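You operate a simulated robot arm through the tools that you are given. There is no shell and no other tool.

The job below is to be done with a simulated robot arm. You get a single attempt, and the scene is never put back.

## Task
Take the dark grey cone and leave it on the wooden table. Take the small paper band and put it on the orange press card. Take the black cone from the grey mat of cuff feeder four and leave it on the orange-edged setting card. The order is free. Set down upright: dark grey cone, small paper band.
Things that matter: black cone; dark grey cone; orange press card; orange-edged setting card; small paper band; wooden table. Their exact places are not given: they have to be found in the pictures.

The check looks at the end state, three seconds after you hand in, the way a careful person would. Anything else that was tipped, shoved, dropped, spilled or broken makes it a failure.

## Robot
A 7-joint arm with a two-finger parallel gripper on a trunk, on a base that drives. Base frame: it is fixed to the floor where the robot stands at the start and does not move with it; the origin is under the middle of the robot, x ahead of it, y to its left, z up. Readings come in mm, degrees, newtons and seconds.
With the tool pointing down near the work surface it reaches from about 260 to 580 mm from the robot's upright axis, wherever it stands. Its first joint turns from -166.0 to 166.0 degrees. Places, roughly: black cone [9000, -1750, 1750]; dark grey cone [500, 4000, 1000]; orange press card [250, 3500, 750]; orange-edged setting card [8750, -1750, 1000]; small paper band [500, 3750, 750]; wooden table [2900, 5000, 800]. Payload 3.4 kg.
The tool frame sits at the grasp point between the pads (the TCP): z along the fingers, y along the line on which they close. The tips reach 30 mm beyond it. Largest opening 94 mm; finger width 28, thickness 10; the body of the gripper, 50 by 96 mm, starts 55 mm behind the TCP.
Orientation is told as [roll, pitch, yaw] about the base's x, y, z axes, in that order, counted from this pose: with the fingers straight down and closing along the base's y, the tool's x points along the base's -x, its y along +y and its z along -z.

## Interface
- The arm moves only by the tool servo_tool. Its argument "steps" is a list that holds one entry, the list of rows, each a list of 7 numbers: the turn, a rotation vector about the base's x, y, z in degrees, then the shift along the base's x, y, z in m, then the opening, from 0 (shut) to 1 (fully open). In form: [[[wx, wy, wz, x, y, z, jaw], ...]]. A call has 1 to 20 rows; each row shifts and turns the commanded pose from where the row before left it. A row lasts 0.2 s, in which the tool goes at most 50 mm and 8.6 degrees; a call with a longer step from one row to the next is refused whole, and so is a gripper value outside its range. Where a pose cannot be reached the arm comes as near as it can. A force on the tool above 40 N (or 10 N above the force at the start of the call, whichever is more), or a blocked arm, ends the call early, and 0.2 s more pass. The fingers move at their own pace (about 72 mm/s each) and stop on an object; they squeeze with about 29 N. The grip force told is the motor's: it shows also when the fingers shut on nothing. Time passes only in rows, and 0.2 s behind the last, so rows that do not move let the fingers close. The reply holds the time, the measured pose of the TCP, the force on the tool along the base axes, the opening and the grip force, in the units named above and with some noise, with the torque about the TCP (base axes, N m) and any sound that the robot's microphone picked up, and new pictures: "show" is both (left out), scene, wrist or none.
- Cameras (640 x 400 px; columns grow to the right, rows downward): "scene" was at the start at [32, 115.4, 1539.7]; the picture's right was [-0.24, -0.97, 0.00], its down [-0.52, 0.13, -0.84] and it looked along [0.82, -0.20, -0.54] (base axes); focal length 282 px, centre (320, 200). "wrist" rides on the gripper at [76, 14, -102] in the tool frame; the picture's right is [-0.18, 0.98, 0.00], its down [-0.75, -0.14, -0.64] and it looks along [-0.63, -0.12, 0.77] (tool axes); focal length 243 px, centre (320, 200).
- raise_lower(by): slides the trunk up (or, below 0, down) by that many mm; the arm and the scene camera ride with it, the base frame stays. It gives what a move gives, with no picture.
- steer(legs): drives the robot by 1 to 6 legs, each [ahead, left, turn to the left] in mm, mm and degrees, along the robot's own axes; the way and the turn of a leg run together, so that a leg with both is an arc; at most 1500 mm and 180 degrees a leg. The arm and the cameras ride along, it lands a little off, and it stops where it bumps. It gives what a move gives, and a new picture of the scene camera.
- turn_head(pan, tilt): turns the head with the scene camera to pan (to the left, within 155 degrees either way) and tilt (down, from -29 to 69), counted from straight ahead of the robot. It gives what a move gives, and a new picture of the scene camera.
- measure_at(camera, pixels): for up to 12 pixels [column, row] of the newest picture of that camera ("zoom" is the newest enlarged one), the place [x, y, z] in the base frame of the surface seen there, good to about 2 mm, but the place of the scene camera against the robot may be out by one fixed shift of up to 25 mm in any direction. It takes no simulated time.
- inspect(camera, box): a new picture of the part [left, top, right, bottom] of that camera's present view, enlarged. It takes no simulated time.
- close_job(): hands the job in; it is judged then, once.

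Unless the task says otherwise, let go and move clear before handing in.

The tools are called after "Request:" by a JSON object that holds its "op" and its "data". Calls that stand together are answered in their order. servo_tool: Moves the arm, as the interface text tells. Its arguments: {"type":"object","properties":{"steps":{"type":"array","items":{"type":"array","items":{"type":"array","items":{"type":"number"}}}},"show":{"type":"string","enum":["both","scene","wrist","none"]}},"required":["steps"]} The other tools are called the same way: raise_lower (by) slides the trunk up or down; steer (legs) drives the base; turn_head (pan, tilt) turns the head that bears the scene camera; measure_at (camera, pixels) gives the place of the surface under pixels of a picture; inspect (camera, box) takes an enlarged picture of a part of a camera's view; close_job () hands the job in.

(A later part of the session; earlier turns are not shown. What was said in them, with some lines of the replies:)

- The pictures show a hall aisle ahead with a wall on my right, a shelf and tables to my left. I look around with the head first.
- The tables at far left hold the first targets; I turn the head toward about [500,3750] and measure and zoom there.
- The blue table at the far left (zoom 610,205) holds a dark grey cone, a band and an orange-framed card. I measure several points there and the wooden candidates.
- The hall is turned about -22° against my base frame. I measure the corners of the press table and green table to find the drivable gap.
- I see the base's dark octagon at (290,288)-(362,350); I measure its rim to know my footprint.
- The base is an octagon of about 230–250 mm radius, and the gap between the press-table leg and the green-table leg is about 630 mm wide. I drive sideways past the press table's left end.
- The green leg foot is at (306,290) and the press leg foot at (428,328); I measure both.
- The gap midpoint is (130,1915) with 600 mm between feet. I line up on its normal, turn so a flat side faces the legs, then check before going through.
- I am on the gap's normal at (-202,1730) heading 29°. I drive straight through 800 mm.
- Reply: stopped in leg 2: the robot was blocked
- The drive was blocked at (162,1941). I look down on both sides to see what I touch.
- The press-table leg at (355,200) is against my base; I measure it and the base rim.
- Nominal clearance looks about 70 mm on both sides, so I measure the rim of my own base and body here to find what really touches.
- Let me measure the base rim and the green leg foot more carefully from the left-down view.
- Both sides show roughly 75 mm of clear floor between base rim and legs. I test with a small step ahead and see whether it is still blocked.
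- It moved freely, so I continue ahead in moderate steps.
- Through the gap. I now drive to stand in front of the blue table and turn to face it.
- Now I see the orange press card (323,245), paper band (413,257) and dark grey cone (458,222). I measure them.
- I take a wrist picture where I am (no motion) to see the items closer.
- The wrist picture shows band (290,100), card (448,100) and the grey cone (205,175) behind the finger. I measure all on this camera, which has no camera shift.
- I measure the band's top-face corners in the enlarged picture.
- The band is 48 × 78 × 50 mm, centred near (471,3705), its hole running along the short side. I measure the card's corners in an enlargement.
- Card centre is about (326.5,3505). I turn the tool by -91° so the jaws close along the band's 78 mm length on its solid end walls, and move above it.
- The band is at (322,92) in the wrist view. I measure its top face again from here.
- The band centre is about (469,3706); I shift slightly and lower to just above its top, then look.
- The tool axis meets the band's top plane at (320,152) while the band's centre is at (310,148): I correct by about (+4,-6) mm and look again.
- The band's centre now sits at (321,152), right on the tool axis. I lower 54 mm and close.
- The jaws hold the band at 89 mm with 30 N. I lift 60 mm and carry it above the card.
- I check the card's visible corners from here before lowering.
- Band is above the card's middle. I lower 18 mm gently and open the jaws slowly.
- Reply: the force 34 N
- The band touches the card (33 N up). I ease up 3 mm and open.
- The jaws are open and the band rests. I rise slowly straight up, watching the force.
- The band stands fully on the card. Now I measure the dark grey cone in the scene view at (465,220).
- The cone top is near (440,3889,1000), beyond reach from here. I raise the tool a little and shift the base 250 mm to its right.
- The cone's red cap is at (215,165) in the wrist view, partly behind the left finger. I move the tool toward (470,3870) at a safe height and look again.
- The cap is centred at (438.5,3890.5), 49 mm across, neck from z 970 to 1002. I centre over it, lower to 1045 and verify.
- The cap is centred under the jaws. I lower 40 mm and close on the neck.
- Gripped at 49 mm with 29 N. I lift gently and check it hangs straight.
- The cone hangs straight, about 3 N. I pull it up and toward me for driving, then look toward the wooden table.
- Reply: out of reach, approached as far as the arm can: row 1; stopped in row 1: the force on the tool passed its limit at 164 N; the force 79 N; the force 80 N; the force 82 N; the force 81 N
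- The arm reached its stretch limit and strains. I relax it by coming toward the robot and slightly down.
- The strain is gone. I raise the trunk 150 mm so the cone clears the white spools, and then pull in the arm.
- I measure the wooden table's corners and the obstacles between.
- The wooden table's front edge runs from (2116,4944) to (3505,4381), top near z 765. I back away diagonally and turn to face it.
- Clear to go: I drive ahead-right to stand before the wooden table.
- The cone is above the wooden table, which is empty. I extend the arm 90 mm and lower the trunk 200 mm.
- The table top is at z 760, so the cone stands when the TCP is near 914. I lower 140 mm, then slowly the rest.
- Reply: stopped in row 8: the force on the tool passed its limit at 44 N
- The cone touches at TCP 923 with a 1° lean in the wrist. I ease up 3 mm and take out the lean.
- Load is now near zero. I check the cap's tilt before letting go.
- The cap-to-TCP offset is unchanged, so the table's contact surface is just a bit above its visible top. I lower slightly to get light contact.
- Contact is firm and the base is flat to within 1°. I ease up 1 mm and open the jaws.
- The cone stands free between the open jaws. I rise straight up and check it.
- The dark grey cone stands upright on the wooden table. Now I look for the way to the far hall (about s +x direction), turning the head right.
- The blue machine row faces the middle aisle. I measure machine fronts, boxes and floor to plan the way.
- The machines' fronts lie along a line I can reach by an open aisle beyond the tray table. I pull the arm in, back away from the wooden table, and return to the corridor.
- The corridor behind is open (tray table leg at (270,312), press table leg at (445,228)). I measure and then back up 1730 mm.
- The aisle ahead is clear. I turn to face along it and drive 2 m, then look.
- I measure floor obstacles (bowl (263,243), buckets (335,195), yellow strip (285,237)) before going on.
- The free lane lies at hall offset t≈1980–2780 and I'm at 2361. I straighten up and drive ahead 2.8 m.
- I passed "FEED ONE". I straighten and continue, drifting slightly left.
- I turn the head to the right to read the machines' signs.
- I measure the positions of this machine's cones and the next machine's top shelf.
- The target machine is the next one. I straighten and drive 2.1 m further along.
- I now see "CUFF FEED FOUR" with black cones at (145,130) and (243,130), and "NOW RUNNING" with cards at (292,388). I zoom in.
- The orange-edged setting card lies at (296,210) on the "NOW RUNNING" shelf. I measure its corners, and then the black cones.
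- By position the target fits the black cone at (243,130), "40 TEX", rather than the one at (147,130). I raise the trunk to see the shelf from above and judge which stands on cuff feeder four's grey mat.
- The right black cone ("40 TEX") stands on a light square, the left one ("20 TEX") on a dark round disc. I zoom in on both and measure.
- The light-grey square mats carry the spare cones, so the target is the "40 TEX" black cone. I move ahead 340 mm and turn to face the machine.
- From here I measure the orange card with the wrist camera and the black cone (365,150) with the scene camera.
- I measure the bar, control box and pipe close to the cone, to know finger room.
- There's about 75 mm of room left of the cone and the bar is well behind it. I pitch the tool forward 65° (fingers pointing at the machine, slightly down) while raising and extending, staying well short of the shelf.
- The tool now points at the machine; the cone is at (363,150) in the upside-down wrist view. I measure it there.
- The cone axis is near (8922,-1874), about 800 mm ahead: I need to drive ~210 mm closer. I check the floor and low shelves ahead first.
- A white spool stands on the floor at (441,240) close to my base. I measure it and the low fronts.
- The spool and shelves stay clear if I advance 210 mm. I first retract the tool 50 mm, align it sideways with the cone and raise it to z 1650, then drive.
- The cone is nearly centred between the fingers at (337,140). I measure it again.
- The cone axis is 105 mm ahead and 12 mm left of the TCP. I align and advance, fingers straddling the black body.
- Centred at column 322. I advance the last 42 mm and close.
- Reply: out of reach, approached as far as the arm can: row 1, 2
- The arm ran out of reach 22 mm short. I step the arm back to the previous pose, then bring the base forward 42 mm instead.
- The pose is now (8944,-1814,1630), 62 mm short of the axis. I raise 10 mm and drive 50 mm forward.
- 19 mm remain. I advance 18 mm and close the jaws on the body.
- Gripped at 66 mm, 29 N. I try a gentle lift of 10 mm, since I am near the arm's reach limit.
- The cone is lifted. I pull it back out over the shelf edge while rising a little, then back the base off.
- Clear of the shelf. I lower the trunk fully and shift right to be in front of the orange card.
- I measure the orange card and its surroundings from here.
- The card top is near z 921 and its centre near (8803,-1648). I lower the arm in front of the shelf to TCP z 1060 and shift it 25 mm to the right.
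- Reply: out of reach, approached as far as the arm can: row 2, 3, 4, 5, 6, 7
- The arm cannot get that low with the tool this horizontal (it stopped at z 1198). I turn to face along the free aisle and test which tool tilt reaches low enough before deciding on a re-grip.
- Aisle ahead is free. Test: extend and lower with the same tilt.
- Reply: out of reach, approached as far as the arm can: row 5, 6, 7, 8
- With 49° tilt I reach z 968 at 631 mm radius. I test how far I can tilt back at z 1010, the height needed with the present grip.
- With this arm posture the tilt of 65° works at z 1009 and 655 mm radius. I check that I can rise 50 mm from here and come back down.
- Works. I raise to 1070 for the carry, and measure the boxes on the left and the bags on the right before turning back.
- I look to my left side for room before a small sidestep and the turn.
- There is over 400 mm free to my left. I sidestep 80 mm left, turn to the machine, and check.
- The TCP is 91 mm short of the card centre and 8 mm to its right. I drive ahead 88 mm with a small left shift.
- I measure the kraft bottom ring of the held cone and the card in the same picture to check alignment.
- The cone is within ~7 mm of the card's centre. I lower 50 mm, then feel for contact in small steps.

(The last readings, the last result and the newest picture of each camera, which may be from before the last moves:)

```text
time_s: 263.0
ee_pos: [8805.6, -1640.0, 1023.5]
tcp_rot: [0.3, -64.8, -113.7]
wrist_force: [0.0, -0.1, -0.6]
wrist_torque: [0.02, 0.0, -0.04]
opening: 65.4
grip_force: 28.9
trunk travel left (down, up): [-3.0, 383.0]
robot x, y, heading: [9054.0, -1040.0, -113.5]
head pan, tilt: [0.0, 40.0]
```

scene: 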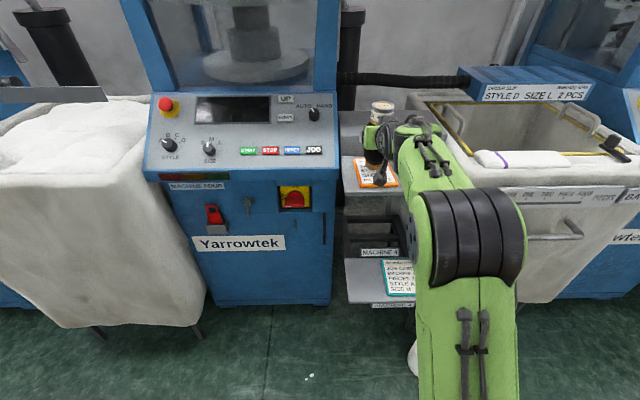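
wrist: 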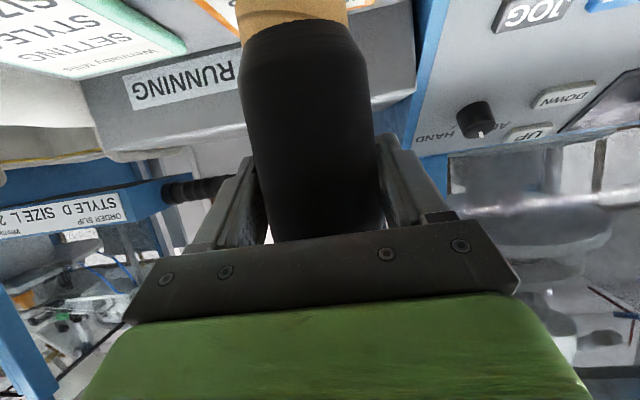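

Orange card edge shows just under the cone (215,10). I lower in 2 mm steps.

Request:
{"op": "servo_tool", "data": {"steps": [[[0, 0, 0, 0, 0, -0.002, 0.45], [0, 0, 0, 0, 0, -0.002, 0.45], [0, 0, 0, 0, 0, -0.002, 0.45], [0, 0, 0, 0, 0, 0, 0.45]]], "show": "none"}}

Request:
{"op": "servo_tool", "data": {"steps": [[[0, 0, 0, 0, 0, -0.002, 0.45], [0, 0, 0, 0, 0, -0.001, 0.45], [0, 0, 0, 0, 0, 0, 0.45]]], "show": "none"}}

```text
time_s: 264.0
ee_pos: [8806.7, -1641.9, 1016.9]
tcp_rot: [0.3, -64.8, -113.7]
wrist_force: [-0.4, -0.8, -1.1]
wrist_torque: [0.0, -0.01, 0.0]
opening: 65.4
grip_force: 28.8
trunk travel left (down, up): [-3.0, 383.0]
robot x, y, heading: [9055.1, -1042.2, -113.4]
head pan, tilt: [0.0, 40.0]
```

```text
time_s: 264.8
ee_pos: [8806.2, -1641.7, 1012.3]
tcp_rot: [0.2, -64.9, -113.6]
wrist_force: [-0.9, 0.3, -1.1]
wrist_torque: [-0.02, -0.02, -0.02]
opening: 65.3
grip_force: 28.9
trunk travel left (down, up): [-3.0, 383.0]
robot x, y, heading: [9053.8, -1039.7, -113.2]
head pan, tilt: [0.0, 40.0]
```

Request:
{"op": "servo_tool", "data": {"steps": [[[0, 0, 0, 0, 0, -0.0015, 0.45], [0, 0, 0, 0, 0, -0.0015, 0.45], [0, 0, 0, 0, 0, 0, 0.45]]], "show": "none"}}

Request:
{"op": "servo_tool", "data": {"steps": [[[0, 0, 0, 0, 0, -0.0015, 0.45], [0, 0, 0, 0, 0, 0, 0.45]]], "show": "none"}}

```text
time_s: 265.6
ee_pos: [8804.9, -1641.5, 1008.7]
tcp_rot: [0.4, -64.8, -113.7]
wrist_force: [-0.1, 0.0, 0.0]
wrist_torque: [0.01, 0.02, -0.02]
opening: 65.6
grip_force: 28.2
trunk travel left (down, up): [-3.0, 383.0]
robot x, y, heading: [9058.8, -1040.7, -113.7]
head pan, tilt: [0.0, 40.0]
```

```text
time_s: 266.2
ee_pos: [8806.3, -1641.5, 1008.2]
tcp_rot: [0.4, -64.8, -113.7]
wrist_force: [-0.1, 0.0, -0.8]
wrist_torque: [-0.03, 0.0, -0.01]
opening: 65.4
grip_force: 28.7
trunk travel left (down, up): [-3.0, 383.0]
robot x, y, heading: [9057.4, -1040.9, -113.5]
head pan, tilt: [0.0, 40.0]
```

No contact yet; I look closely at the gap.

Request:
{"op": "servo_tool", "data": {"steps": [[[0, 0, 0, 0, 0, -0.0015, 0.45], [0, 0, 0, 0, 0, 0, 0.45]]]}}

Request:
{"op": "inspect", "data": {"camera": "scene", "box": [330, 90, 430, 200]}}

Request:
{"op": "inspect", "data": {"camera": "wrist", "box": [180, 0, 400, 120]}}

```text
time_s: 266.8
ee_pos: [8806.6, -1641.0, 1008.2]
tcp_rot: [0.3, -64.8, -113.7]
wrist_force: [0.5, -0.2, -0.4]
wrist_torque: [0.05, -0.01, 0.01]
opening: 65.1
grip_force: 29.1
trunk travel left (down, up): [-3.0, 383.0]
robot x, y, heading: [9056.5, -1041.4, -113.7]
head pan, tilt: [0.0, 40.0]
```

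scene: 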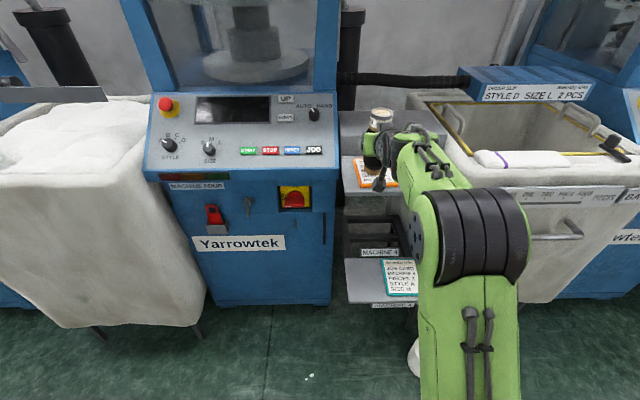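
wrist: 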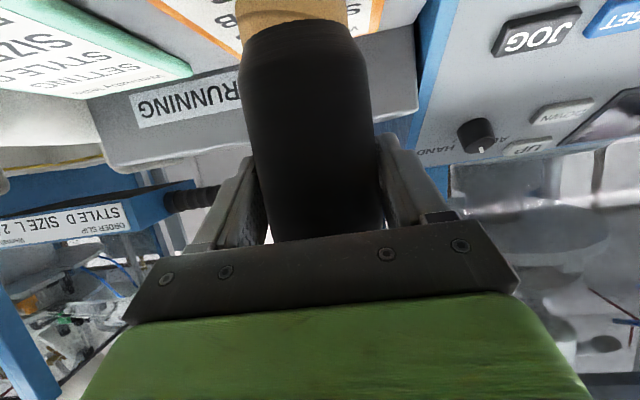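

```text
3.64 times, centred on (380, 145) of scene
```

zoom: 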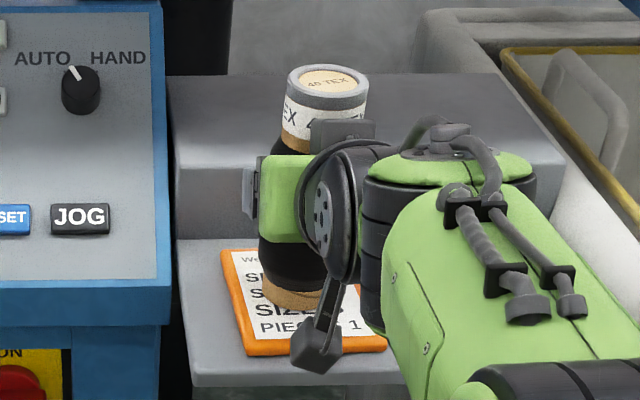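

```text
2.91 times, centred on (290, 60) of wrist
```

zoom: 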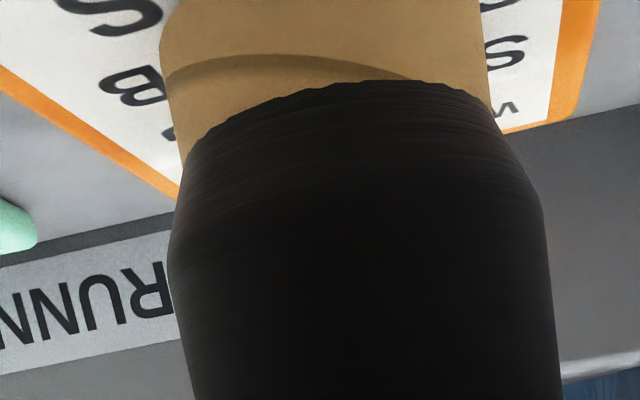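

The cone is over the card's middle. I keep lowering in small steps until I feel contact.

Request:
{"op": "servo_tool", "data": {"steps": [[[0, 0, 0, 0, 0, -0.0015, 0.45], [0, 0, 0, 0, 0, -0.001, 0.45], [0, 0, 0, 0, 0, 0, 0.45]]], "show": "none"}}

Request:
{"op": "servo_tool", "data": {"steps": [[[0, 0, 0, 0, 0, -0.0015, 0.45], [0, 0, 0, 0, 0, 0, 0.45]]], "show": "none"}}

```text
time_s: 267.6
ee_pos: [8806.0, -1640.4, 1005.0]
tcp_rot: [0.3, -65.0, -113.6]
wrist_force: [0.0, 0.2, 5.2]
wrist_torque: [0.14, 0.02, 0.01]
opening: 65.4
grip_force: 29.4
trunk travel left (down, up): [-3.0, 383.0]
robot x, y, heading: [9054.5, -1041.1, -113.3]
head pan, tilt: [0.0, 40.0]
```

```text
time_s: 268.2
ee_pos: [8806.4, -1641.8, 1004.5]
tcp_rot: [0.3, -65.2, -113.7]
wrist_force: [0.4, -1.5, 13.2]
wrist_torque: [0.22, -0.03, -0.05]
opening: 65.4
grip_force: 28.5
trunk travel left (down, up): [-3.0, 383.0]
robot x, y, heading: [9057.1, -1040.2, -113.5]
head pan, tilt: [0.0, 40.0]
```

Firm contact at TCP 1004.5. I ease up 1 mm and open the jaws gradually.

Request:
{"op": "servo_tool", "data": {"steps": [[[0, 0, 0, 0, 0, 0.001, 0.45], [0, 0, 0, 0, 0, 0, 0.45], [0, 0, 0, 0, 0, 0, 0.7], [0, 0, 0, 0, 0, 0, 0.75], [0, 0, 0, 0, 0, 0, 0.85], [0, 0, 0, 0, 0, 0, 1], [0, 0, 0, 0, 0, 0, 1], [0, 0, 0, 0, 0, 0, 1]]]}}

Request:
{"op": "inspect", "data": {"camera": "scene", "box": [330, 90, 430, 200]}}

```text
time_s: 270.0
ee_pos: [8805.9, -1641.5, 1004.0]
tcp_rot: [0.3, -64.8, -113.7]
wrist_force: [0.7, 0.4, 0.8]
wrist_torque: [-0.01, 0.0, -0.01]
opening: 94.3
grip_force: 0.1
trunk travel left (down, up): [-3.0, 383.0]
robot x, y, heading: [9056.5, -1042.7, -113.2]
head pan, tilt: [0.0, 40.0]
```

scene: 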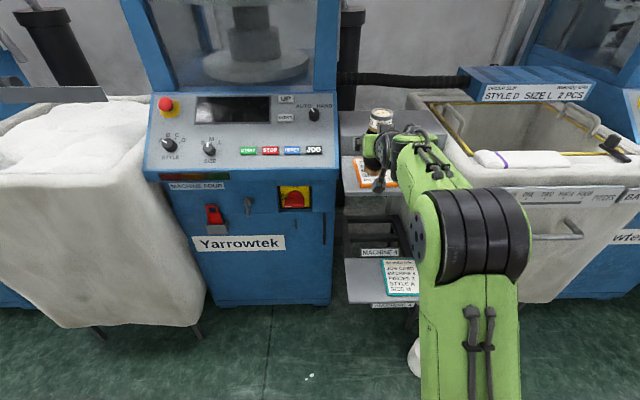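
wrist: 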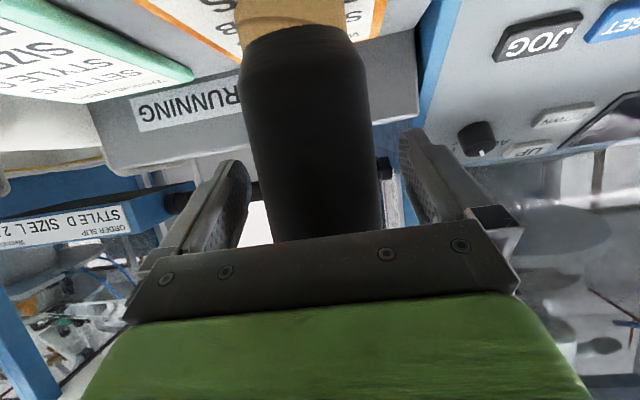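

```text
3.64 times, centred on (380, 145) of scene
```

zoom: 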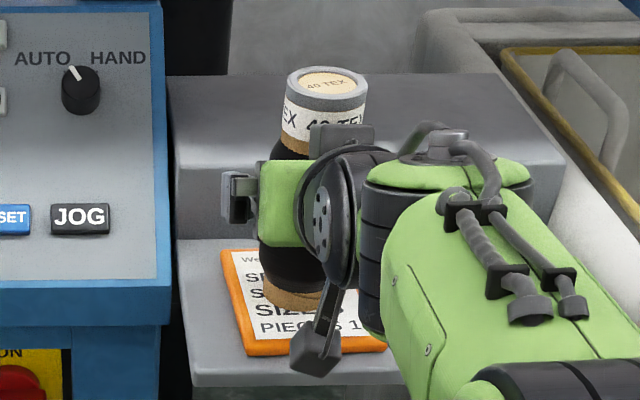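

The cone stands free on the card. I back the base off in small straight steps so the fingers slide clear.

Request:
{"op": "steer", "data": {"legs": [[-45, 0, 0]]}}

Request:
{"op": "servo_tool", "data": {"steps": [[[0, 0, 0, 0, 0, 0, 1]]]}}

```text
time_s: 270.9
ee_pos: [8824.6, -1598.2, 1004.9]
tcp_rot: [0.3, -65.0, -113.6]
wrist_force: [-0.5, -0.3, -0.4]
wrist_torque: [-0.02, 0.0, 0.0]
opening: 93.9
grip_force: 0.1
trunk travel left (down, up): [-3.0, 383.0]
robot x, y, heading: [9071.7, -999.6, -113.5]
head pan, tilt: [0.0, 40.0]
```

scene: 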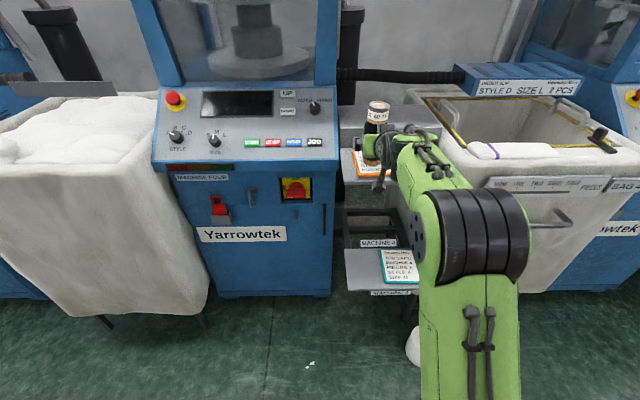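

```text
time_s: 271.3
ee_pos: [8825.1, -1599.6, 1003.9]
tcp_rot: [0.3, -64.9, -113.6]
wrist_force: [-0.2, 0.0, -0.7]
wrist_torque: [-0.01, 0.0, -0.02]
opening: 94.1
grip_force: 0.0
trunk travel left (down, up): [-3.0, 383.0]
robot x, y, heading: [9076.1, -997.2, -113.2]
head pan, tilt: [0.0, 40.0]
```

scene: 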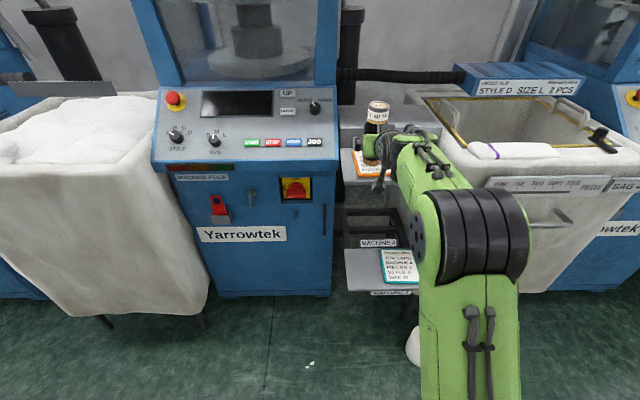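
wrist: 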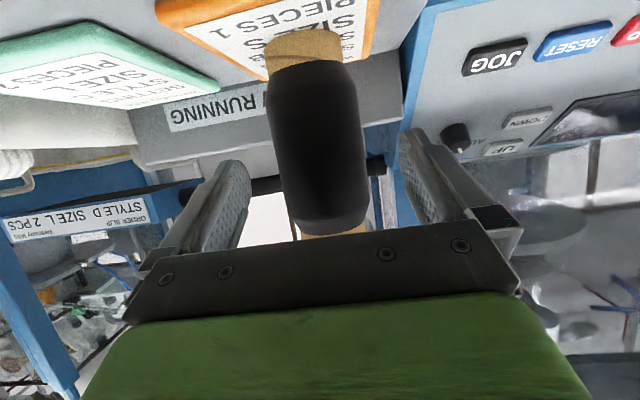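

The fingers slide clear and the cone stands on the card. I back off another 220 mm and check the end state.

Request:
{"op": "steer", "data": {"legs": [[-70, 0, 0], [-150, 0, 0]]}}

Request:
{"op": "inspect", "data": {"camera": "scene", "box": [310, 80, 450, 200]}}

Request:
{"op": "servo_tool", "data": {"steps": [[[0, 0, 0, 0, 0, 0, 1], [0, 0, 0, 0, 0, 0, 1]]], "show": "wrist"}}

```text
time_s: 273.3
ee_pos: [8912.5, -1398.7, 1004.9]
tcp_rot: [0.3, -65.0, -113.7]
wrist_force: [0.4, 0.9, -0.1]
wrist_torque: [0.01, -0.03, -0.01]
opening: 93.9
grip_force: 0.0
trunk travel left (down, up): [-3.0, 383.0]
robot x, y, heading: [9159.9, -796.6, -113.5]
head pan, tilt: [0.0, 40.0]
```

scene: 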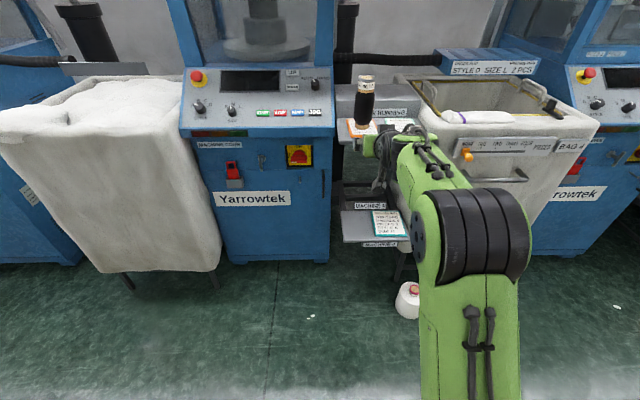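

```text
3.33 times, centred on (380, 140) of scene
```

zoom: 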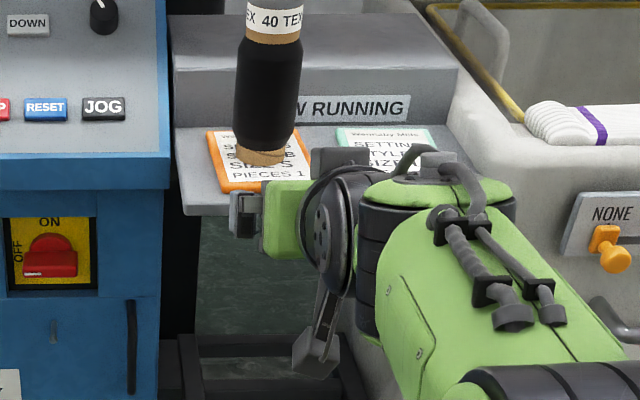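

```text
time_s: 273.9
ee_pos: [8910.4, -1398.2, 1004.4]
tcp_rot: [0.3, -64.9, -113.6]
wrist_force: [0.3, -0.1, 0.0]
wrist_torque: [0.0, 0.0, 0.03]
opening: 94.1
grip_force: 0.1
trunk travel left (down, up): [-3.0, 383.0]
robot x, y, heading: [9162.6, -803.6, -113.5]
head pan, tilt: [0.0, 40.0]
```

wrist: 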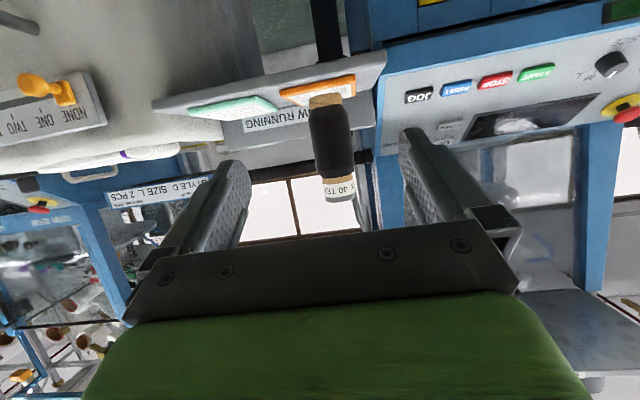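

The black cone stands upright on the orange-edged card (362,105), the jaws are open and well clear, and the other two items were seen standing in place. I hand the job in.

Request:
{"op": "close_job", "data": {}}

```text
The job is handed in.
```

I've handed the job in with all three items where you asked. I checked each one in the pictures after letting go, but I haven't seen the verdict.

- **Small paper band:** it lies fully on the orange press card, the same way up as it was on the blue table.
- **Dark grey cone:** it stands upright on the wooden table, clear of the edge.
- **Black cone:** it stands upright near the middle of the orange-edged setting card. Cuff feeder four had two black cones. I took the "40 TEX" one, because it stood on the light grey square mat and matched the rough position you gave. The "20 TEX" one on the dark round disc was left alone.

**Possible disturbances:**
- **Base stop:** the base stopped once as blocked while passing between the press table and the green table. In the pictures afterwards nothing there looked shifted.
- **Arm strain:** the arm also strained at full stretch while lifting the dark grey cone, with a 164 N force reading. The cone stayed firmly in the grip.
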